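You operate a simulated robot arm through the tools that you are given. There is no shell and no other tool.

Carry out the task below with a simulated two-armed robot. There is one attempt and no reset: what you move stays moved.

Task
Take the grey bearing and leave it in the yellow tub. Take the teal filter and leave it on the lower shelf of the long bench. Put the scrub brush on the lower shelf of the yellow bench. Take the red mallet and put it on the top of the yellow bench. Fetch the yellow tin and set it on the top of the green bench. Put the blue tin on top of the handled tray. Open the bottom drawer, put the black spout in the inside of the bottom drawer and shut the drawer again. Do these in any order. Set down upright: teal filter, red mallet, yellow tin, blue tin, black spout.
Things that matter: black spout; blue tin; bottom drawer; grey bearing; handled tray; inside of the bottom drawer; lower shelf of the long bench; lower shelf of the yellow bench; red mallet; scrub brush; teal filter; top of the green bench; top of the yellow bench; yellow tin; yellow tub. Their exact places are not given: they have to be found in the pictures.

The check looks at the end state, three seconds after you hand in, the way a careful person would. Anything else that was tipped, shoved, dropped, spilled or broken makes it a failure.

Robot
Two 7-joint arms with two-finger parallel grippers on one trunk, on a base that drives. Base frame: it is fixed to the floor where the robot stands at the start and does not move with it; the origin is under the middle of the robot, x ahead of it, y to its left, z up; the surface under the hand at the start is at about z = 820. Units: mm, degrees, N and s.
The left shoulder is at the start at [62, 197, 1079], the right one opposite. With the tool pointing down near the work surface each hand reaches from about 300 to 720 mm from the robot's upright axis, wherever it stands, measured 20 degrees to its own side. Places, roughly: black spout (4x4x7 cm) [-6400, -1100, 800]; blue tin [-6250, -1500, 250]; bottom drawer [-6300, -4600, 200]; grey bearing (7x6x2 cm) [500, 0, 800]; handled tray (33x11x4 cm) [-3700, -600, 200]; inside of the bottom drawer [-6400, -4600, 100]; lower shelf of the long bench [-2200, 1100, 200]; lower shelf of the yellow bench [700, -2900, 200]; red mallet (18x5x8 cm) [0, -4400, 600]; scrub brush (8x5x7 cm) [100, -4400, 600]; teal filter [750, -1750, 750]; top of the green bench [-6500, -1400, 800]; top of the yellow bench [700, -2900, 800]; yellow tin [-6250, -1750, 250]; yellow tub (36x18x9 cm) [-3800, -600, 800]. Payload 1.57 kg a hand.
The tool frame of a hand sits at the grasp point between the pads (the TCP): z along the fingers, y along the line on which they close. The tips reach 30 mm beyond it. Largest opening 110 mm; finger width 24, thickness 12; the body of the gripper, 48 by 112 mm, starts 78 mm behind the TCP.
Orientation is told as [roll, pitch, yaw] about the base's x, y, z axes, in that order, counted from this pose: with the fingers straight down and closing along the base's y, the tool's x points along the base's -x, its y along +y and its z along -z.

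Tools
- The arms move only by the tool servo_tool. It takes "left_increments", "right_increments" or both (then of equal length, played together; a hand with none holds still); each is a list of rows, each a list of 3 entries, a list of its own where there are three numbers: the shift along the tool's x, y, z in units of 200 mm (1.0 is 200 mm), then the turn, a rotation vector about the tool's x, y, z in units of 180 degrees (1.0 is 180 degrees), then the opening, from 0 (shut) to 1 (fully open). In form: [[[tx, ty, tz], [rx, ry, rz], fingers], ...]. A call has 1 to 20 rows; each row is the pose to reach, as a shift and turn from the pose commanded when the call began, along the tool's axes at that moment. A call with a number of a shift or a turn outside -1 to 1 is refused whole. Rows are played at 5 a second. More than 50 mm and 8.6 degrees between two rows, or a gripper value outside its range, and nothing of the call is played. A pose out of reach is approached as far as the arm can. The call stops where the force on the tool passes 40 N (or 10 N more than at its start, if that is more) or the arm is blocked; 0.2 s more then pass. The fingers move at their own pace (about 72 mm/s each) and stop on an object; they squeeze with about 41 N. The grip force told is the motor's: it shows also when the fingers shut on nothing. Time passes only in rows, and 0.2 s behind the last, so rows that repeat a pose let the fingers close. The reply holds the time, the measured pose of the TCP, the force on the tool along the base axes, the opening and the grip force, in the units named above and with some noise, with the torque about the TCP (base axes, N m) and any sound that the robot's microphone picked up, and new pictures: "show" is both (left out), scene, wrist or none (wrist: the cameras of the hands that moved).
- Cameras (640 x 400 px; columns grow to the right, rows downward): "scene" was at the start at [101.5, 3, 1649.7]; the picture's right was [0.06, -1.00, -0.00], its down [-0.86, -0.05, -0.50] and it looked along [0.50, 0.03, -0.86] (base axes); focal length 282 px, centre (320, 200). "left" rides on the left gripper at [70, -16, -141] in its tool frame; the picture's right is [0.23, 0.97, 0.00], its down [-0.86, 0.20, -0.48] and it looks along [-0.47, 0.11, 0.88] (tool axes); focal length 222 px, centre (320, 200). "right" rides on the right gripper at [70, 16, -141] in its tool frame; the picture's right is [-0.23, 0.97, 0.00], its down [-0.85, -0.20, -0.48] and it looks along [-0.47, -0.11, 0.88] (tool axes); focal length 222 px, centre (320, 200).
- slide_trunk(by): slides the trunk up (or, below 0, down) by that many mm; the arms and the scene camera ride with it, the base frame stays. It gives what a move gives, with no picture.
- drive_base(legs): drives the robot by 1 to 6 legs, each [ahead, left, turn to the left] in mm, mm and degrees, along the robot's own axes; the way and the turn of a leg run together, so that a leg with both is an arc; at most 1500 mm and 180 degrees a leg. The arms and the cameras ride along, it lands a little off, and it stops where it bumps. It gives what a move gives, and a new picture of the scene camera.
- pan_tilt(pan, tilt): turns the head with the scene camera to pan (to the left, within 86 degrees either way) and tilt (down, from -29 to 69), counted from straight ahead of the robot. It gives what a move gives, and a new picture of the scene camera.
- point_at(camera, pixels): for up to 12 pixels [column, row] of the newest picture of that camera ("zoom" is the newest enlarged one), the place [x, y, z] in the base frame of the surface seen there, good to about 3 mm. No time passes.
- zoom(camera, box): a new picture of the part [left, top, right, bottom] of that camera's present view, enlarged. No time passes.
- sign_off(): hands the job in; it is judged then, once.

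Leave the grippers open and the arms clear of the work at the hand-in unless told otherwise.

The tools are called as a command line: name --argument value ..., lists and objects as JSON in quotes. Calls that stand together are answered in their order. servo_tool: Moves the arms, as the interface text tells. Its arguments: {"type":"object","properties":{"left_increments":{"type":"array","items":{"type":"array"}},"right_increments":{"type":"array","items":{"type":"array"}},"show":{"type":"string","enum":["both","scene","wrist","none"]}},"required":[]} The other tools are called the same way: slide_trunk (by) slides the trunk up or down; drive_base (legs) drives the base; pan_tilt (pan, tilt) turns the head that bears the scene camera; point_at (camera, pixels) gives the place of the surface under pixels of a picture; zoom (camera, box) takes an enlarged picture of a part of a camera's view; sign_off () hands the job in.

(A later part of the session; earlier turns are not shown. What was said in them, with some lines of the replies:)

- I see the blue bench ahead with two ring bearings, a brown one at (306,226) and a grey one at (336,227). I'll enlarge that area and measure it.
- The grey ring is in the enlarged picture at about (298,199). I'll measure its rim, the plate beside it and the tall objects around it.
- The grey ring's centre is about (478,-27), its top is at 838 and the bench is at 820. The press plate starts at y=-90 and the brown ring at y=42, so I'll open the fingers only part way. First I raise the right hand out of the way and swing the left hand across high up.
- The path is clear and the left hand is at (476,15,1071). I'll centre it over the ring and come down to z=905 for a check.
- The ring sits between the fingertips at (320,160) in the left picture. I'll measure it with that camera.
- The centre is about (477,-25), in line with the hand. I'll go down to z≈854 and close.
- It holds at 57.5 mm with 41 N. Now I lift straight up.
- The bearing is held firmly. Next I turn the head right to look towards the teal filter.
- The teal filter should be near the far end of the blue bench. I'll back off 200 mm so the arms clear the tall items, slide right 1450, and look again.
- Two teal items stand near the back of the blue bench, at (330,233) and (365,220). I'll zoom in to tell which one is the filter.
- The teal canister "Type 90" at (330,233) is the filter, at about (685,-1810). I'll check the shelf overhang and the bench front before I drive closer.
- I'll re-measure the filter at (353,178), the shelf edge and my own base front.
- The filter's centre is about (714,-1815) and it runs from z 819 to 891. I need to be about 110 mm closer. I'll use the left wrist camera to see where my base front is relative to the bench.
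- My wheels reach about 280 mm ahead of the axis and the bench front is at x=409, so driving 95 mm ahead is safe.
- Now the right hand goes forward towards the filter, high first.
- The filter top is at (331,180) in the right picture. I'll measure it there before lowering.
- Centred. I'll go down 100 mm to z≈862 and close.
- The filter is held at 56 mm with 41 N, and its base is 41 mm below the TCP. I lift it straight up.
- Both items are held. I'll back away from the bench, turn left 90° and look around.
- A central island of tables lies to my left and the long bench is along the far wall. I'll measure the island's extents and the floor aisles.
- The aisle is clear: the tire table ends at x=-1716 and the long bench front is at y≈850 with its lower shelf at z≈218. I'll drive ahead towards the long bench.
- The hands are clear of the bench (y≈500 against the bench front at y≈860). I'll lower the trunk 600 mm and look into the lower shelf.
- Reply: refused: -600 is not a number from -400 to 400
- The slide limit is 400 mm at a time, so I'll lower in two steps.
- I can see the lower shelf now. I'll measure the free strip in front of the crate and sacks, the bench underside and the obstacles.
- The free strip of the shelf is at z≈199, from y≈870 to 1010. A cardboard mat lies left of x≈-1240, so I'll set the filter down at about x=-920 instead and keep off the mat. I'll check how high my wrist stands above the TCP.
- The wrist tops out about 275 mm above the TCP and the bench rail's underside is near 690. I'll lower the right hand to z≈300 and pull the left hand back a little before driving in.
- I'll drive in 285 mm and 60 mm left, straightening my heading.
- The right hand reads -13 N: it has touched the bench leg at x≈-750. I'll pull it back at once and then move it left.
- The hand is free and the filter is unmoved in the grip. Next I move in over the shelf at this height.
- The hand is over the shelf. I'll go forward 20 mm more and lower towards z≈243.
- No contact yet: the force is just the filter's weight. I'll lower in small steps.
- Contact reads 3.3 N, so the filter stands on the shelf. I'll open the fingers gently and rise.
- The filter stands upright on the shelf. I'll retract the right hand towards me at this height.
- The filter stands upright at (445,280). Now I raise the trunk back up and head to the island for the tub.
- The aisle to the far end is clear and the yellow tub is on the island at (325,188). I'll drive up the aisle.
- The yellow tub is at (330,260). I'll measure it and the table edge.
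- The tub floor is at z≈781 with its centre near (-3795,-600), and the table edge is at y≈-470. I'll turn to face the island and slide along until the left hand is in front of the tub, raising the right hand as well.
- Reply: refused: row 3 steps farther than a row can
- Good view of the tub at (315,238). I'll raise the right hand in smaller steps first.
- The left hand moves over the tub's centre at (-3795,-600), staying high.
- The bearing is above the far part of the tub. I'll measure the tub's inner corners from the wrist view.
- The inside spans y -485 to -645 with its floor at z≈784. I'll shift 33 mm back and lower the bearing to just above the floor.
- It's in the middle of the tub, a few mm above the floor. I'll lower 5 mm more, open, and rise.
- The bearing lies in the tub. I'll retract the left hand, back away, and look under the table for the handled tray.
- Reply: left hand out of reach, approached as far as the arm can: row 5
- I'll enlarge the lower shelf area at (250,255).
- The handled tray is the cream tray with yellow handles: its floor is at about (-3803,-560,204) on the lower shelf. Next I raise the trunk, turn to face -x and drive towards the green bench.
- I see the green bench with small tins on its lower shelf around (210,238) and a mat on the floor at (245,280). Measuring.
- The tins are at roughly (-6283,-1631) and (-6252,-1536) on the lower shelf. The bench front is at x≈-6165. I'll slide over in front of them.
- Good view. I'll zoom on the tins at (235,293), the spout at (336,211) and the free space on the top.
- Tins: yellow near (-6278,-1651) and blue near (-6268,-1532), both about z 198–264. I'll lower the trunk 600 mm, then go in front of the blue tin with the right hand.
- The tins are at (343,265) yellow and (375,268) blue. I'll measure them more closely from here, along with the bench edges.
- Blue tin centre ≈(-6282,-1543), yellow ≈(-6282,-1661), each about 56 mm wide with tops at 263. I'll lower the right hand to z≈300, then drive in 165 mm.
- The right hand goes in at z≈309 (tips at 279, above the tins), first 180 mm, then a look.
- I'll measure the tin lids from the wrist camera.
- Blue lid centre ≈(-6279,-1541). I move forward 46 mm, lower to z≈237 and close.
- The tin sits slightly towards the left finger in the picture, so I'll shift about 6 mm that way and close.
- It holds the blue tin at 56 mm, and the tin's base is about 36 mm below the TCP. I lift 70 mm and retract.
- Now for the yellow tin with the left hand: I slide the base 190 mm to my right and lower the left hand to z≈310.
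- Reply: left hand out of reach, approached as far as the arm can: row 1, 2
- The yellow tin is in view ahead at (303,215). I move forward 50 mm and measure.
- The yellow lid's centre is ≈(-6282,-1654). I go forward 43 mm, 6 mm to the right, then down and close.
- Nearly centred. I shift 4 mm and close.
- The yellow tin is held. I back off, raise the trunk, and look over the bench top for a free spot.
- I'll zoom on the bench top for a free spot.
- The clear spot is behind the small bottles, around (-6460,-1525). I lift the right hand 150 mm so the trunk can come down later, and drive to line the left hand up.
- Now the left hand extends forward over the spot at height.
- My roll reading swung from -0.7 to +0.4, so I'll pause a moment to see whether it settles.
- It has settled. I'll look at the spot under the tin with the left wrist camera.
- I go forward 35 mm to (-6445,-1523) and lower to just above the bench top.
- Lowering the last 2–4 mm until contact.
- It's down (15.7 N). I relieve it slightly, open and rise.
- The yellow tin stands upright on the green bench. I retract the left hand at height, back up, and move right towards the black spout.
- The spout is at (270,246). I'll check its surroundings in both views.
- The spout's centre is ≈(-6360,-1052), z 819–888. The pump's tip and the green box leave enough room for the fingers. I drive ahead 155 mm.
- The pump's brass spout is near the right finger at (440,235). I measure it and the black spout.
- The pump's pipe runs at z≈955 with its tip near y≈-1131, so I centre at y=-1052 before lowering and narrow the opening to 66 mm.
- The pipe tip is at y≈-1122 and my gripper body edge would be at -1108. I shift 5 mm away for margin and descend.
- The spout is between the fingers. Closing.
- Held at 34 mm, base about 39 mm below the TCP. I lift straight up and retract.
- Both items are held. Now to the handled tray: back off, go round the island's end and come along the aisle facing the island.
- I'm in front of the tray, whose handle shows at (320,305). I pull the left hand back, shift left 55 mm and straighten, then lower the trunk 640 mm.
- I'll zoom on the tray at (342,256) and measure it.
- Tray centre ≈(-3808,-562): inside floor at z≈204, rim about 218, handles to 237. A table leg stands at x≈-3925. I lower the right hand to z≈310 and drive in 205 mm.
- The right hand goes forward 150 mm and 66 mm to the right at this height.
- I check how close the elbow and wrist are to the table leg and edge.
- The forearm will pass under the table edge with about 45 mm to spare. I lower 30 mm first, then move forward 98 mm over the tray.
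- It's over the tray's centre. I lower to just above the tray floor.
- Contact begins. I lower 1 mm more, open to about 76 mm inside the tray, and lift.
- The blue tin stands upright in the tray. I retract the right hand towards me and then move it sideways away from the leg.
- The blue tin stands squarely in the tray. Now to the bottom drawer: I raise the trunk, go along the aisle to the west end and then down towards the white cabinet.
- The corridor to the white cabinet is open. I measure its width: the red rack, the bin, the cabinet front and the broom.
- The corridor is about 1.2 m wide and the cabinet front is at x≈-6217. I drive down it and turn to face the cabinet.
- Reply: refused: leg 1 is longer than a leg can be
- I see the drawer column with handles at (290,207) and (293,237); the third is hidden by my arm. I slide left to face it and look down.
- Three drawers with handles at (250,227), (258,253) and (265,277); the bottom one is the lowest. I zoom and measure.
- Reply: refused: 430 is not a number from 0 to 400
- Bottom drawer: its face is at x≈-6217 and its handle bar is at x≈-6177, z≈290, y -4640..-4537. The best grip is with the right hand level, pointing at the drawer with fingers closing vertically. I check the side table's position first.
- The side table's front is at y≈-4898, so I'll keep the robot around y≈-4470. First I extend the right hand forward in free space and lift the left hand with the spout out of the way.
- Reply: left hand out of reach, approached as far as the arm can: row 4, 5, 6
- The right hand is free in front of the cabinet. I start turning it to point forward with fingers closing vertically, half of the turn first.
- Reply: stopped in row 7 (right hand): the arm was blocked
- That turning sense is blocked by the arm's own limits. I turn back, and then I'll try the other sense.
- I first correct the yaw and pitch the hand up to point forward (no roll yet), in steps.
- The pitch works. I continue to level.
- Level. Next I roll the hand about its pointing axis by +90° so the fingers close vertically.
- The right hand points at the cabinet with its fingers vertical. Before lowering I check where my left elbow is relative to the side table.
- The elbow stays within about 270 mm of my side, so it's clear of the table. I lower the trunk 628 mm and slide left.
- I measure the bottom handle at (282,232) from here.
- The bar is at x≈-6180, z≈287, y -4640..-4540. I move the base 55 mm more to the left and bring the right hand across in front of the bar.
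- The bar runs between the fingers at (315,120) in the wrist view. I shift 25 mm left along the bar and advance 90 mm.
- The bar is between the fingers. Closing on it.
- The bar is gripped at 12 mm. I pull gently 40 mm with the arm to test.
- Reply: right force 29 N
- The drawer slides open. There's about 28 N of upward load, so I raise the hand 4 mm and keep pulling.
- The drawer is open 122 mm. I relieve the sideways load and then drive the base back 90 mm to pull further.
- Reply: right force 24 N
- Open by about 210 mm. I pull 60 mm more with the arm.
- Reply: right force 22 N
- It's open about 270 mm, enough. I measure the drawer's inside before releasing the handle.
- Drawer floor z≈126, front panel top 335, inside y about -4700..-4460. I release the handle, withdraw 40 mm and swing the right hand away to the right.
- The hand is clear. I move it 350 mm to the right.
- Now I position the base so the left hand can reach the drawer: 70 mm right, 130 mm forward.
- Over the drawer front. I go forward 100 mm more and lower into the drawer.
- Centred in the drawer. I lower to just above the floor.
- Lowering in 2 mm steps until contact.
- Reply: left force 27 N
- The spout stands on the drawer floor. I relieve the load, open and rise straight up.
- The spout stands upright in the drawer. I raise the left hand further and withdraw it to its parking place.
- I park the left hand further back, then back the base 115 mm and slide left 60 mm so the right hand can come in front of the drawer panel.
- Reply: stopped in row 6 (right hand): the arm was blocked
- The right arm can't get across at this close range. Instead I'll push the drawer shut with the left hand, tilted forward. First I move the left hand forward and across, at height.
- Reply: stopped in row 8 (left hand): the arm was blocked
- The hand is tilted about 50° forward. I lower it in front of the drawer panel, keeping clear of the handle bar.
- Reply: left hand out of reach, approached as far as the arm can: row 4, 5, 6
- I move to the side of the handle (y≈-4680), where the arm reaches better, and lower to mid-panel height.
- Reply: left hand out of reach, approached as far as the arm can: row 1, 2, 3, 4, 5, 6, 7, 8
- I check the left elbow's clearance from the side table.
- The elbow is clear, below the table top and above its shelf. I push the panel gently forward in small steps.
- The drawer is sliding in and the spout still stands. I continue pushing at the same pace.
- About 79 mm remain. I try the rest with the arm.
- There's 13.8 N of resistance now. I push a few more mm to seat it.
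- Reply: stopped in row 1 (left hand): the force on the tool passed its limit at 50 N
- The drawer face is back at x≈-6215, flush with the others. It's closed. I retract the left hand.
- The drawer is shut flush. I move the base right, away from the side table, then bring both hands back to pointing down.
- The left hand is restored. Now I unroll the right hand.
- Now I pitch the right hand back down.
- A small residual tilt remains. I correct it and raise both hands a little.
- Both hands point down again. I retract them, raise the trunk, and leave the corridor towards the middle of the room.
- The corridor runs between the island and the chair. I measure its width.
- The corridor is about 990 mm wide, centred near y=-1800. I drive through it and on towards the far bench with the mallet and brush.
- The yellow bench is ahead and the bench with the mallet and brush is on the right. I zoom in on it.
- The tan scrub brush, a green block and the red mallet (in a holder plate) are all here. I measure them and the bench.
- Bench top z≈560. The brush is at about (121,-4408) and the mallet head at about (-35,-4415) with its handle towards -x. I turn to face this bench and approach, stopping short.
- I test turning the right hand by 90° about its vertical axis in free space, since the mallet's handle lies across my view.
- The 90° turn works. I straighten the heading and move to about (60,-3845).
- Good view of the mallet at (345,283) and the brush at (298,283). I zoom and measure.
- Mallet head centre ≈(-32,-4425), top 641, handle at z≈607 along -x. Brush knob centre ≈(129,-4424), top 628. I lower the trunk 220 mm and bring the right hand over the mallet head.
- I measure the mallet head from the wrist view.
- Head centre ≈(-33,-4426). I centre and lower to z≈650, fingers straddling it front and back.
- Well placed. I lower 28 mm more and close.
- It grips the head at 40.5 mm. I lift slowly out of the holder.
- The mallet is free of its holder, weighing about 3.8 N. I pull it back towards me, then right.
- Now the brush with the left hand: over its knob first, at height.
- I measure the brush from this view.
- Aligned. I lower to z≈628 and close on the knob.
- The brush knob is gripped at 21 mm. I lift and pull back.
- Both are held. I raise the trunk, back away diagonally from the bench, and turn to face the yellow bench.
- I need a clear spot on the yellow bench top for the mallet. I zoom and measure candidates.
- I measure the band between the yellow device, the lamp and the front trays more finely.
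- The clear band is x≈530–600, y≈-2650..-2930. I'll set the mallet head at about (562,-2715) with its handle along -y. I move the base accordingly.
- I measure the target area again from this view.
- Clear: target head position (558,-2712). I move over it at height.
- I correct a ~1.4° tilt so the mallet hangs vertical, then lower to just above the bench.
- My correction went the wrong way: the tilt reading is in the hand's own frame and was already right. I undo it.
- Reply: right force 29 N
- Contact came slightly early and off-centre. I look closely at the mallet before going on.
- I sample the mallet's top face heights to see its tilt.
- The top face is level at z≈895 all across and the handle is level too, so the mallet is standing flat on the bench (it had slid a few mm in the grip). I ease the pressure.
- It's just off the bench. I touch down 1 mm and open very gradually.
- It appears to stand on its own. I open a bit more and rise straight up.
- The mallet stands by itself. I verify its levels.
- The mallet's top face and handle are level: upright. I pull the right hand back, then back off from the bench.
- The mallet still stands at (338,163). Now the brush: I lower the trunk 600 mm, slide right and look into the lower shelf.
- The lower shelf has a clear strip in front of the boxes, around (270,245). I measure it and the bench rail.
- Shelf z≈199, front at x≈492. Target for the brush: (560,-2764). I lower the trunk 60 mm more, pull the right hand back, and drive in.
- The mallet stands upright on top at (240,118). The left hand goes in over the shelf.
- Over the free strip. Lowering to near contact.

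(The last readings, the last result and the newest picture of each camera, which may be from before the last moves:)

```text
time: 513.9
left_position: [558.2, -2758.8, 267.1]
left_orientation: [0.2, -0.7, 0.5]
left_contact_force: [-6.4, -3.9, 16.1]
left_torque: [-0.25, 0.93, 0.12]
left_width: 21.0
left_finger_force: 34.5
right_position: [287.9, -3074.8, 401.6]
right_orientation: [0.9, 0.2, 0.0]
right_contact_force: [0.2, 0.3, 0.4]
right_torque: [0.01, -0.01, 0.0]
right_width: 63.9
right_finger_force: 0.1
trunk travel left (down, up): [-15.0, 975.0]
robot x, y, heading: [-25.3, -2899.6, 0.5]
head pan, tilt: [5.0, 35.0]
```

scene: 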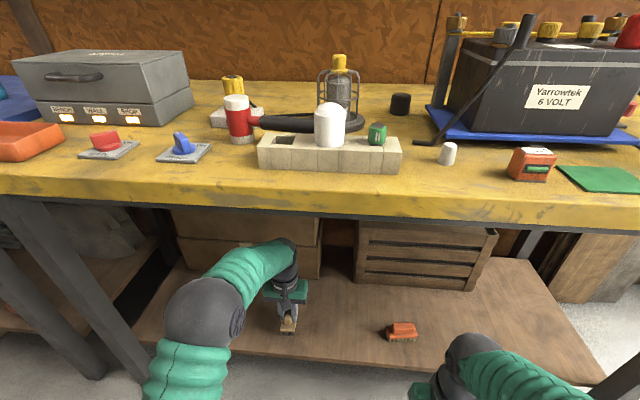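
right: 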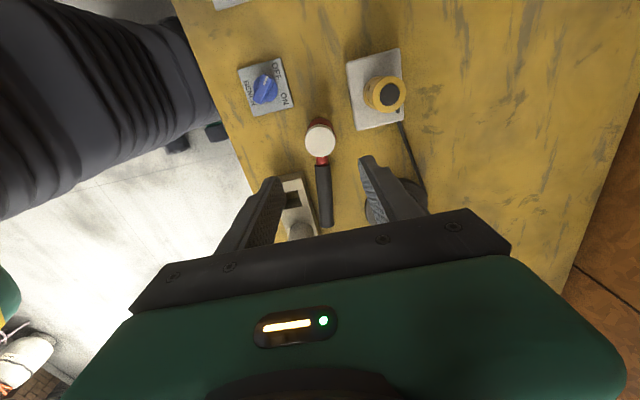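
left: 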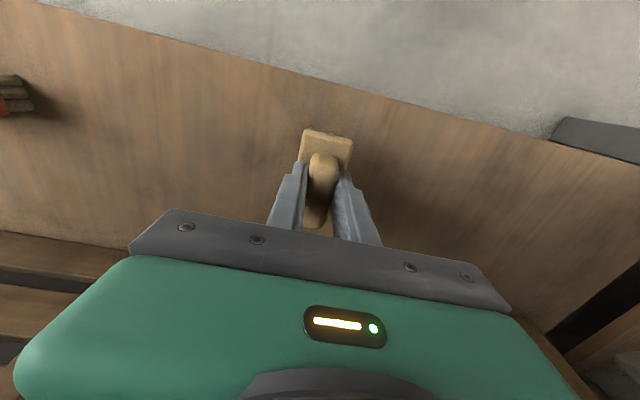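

Contact at 16 N. I ease off, open and rise.

servo_tool --left_increments '[[[0, 0, -0.008], [0, 0, 0], 0.0], [[0, 0, -0.008], [0, 0, 0], 0.25], [[0, 0, -0.008], [0, 0, 0], 0.35], [[0, 0, -0.008], [0, 0, 0], 0.5], [[0, 0, -0.05], [0, 0, 0], 0.5], [[0, 0, -0.2], [0, 0, 0], 0.5], [[0, 0, -0.32], [0, 0, 0], 0.5], [[0, 0, -0.32], [0, 0, 0], 0.5]]'

```text
time: 515.7
left_position: [556.8, -2757.0, 329.2]
left_orientation: [0.1, -0.6, 0.4]
left_contact_force: [0.1, 0.0, -0.6]
left_torque: [0.01, -0.02, 0.0]
left_width: 54.8
left_finger_force: 0.1
right_position: [290.0, -3074.6, 401.2]
right_orientation: [0.7, 0.3, 0.0]
right_contact_force: [0.4, -0.4, 0.2]
right_torque: [-0.01, 0.0, 0.03]
right_width: 63.5
right_finger_force: 0.0
trunk travel left (down, up): [-15.0, 975.0]
robot x, y, heading: [-24.9, -2905.4, 0.4]
head pan, tilt: [5.0, 35.0]
```

scene: 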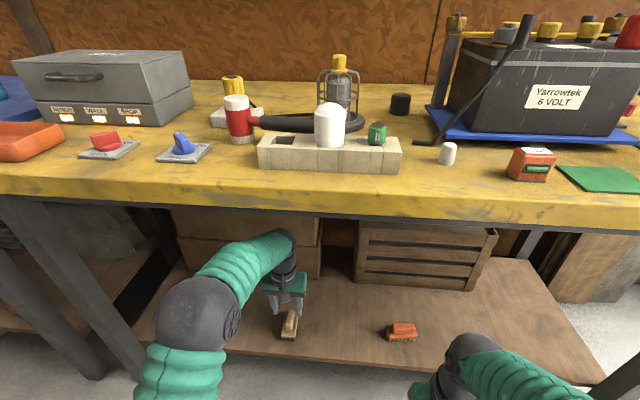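
left: 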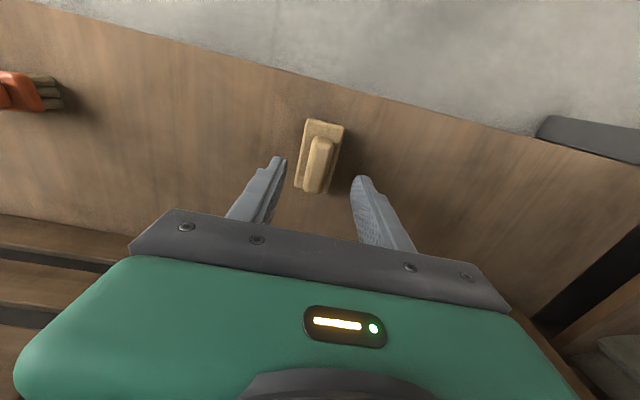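

The brush stands on the lower shelf. I retract the left hand along the same path.

servo_tool --left_increments '[[[0.2, 0, 0.03], [0, 0, 0], 0.5], [[0.4, 0, 0.05], [0, 0, 0], 0.5], [[0.6, 0, 0.06], [0, 0, 0], 0.5], [[0.8, 0, 0.06], [0, 0, 0], 0.5], [[0.95, 0, 0.06], [0, 0, 0], 0.5], [[0.95, 0, 0.06], [0, 0, 0], 0.5]]' --show "none"

drive_base --legs '[[-400, 0, 0]]'

zoom --camera "scene" --box '[180, 50, 460, 290]'

```text
time: 517.1
left_position: [368.9, -2759.4, 313.9]
left_orientation: [0.1, -0.5, 0.5]
left_contact_force: [-0.2, 0.8, 0.6]
left_torque: [0.0, -0.02, 0.01]
left_width: 54.8
left_finger_force: 0.0
right_position: [290.2, -3074.9, 401.9]
right_orientation: [0.8, 0.2, -0.1]
right_contact_force: [-0.4, -0.7, 0.2]
right_torque: [-0.02, 0.0, 0.03]
right_width: 63.6
right_finger_force: 0.2
trunk travel left (down, up): [-15.0, 975.0]
robot x, y, heading: [-23.8, -2904.0, 0.6]
head pan, tilt: [5.0, 35.0]
```

```text
time: 519.5
left_position: [-23.6, -2762.2, 314.0]
left_orientation: [0.1, -0.6, 0.6]
left_contact_force: [-0.1, 0.5, 0.4]
left_torque: [-0.01, 0.0, 0.0]
left_width: 54.8
left_finger_force: 0.1
right_position: [-102.4, -3077.1, 401.5]
right_orientation: [0.9, 0.3, 0.0]
right_contact_force: [0.2, 0.3, 0.1]
right_torque: [0.02, 0.0, 0.04]
right_width: 63.7
right_finger_force: 0.0
trunk travel left (down, up): [-15.0, 975.0]
robot x, y, heading: [-417.0, -2908.4, 0.8]
head pan, tilt: [5.0, 35.0]
```

scene: 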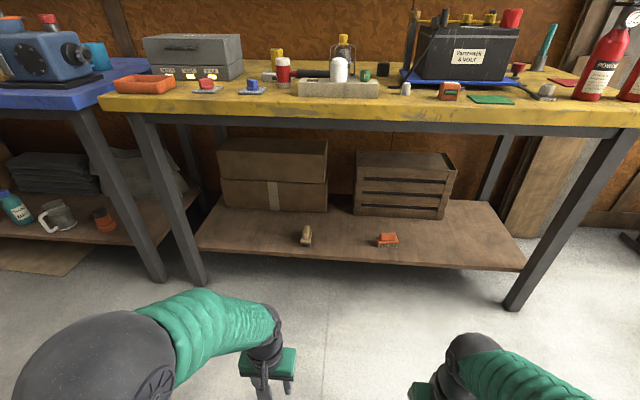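

```text
1.67 times, centred on (320, 170) of scene
```

zoom: 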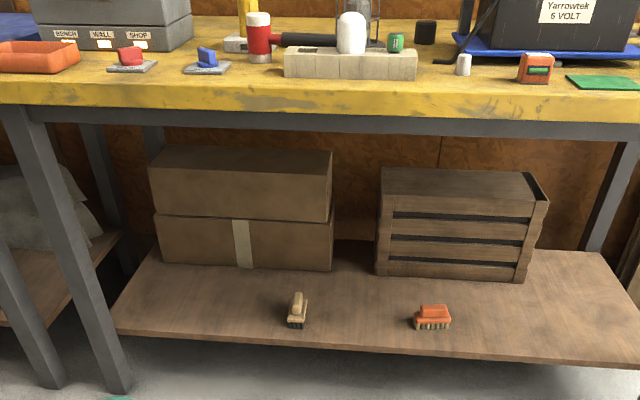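

The brush and the mallet both stand where they should, and all seven jobs are done. I raise the trunk a little and open both grippers fully, clear of everything.

servo_tool --left_increments '[[[0, 0, -0.2], [0, 0, 0], 0.8], [[0, 0, -0.4], [0, 0, 0], 1.0], [[0, 0, -0.4], [0, 0, 0], 1.0], [[0, 0, -0.4], [0, 0, 0], 1.0]]' --right_increments '[[[0, 0, 0], [0, 0, 0], 0.8], [[0, 0, 0], [0, 0, 0], 1.0], [[0, 0, 0], [0, 0, 0], 1.0], [[0, 0, 0], [0, 0, 0], 1.0]]' --show "scene"

```text
time: 520.5
left_position: [-25.1, -2761.0, 391.2]
left_orientation: [0.1, -0.5, 0.5]
left_contact_force: [0.5, -0.5, -0.3]
left_torque: [0.01, 0.02, -0.02]
left_width: 110.1
left_finger_force: 0.1
right_position: [-104.0, -3076.7, 400.5]
right_orientation: [0.8, 0.3, 0.0]
right_contact_force: [-0.1, 0.7, 0.5]
right_torque: [0.01, -0.01, 0.01]
right_width: 109.9
right_finger_force: 0.0
trunk travel left (down, up): [-15.0, 975.0]
robot x, y, heading: [-414.3, -2903.1, 0.4]
head pan, tilt: [5.0, 35.0]
```

scene: 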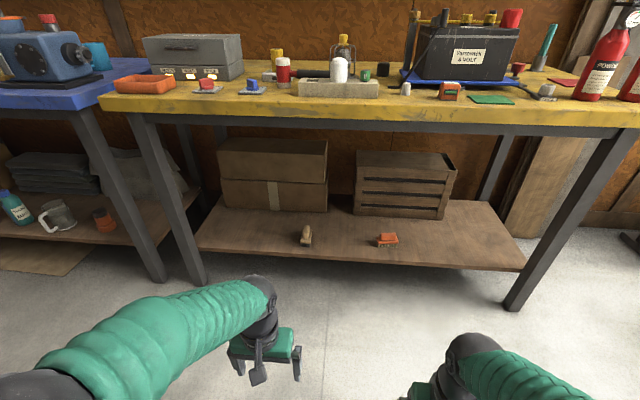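

Both grippers are fully open and the arms are clear of everything. I hand the job in.

sign_off

```text
The job is handed in.
```

I finished all seven jobs and handed in, with both grippers open and the arms clear of the work. I don't have the result of the check.

| Item | Where it is now | How it was left |
|---|---|---|
| Grey bearing | in the yellow tub | lying on the tub floor |
| Teal filter | lower shelf of the long bench | upright |
| Scrub brush | lower shelf of the yellow bench | standing on its bristles |
| Red mallet | top of the yellow bench | upright on its head, handle level |
| Yellow tin | top of the green bench | upright, behind the small bottles |
| Blue tin | in the handled tray | upright |
| Black spout | inside the bottom drawer | upright when I released it; drawer shut flush |

Three things could affect the check:
- **Bench leg:** while going in with the filter, my right hand pressed against a leg of the long bench with about 13 N. I pulled back at once, and nothing on the bench appeared to have moved.
- **Mallet balance:** the handle's weight puts the mallet's balance point close to the edge of its head. It stayed level after I let go and was still standing in the last picture.
- **Spout:** it was still standing partway through my pushing the drawer in. I could not see it once the drawer was shut, but I closed the drawer slowly.
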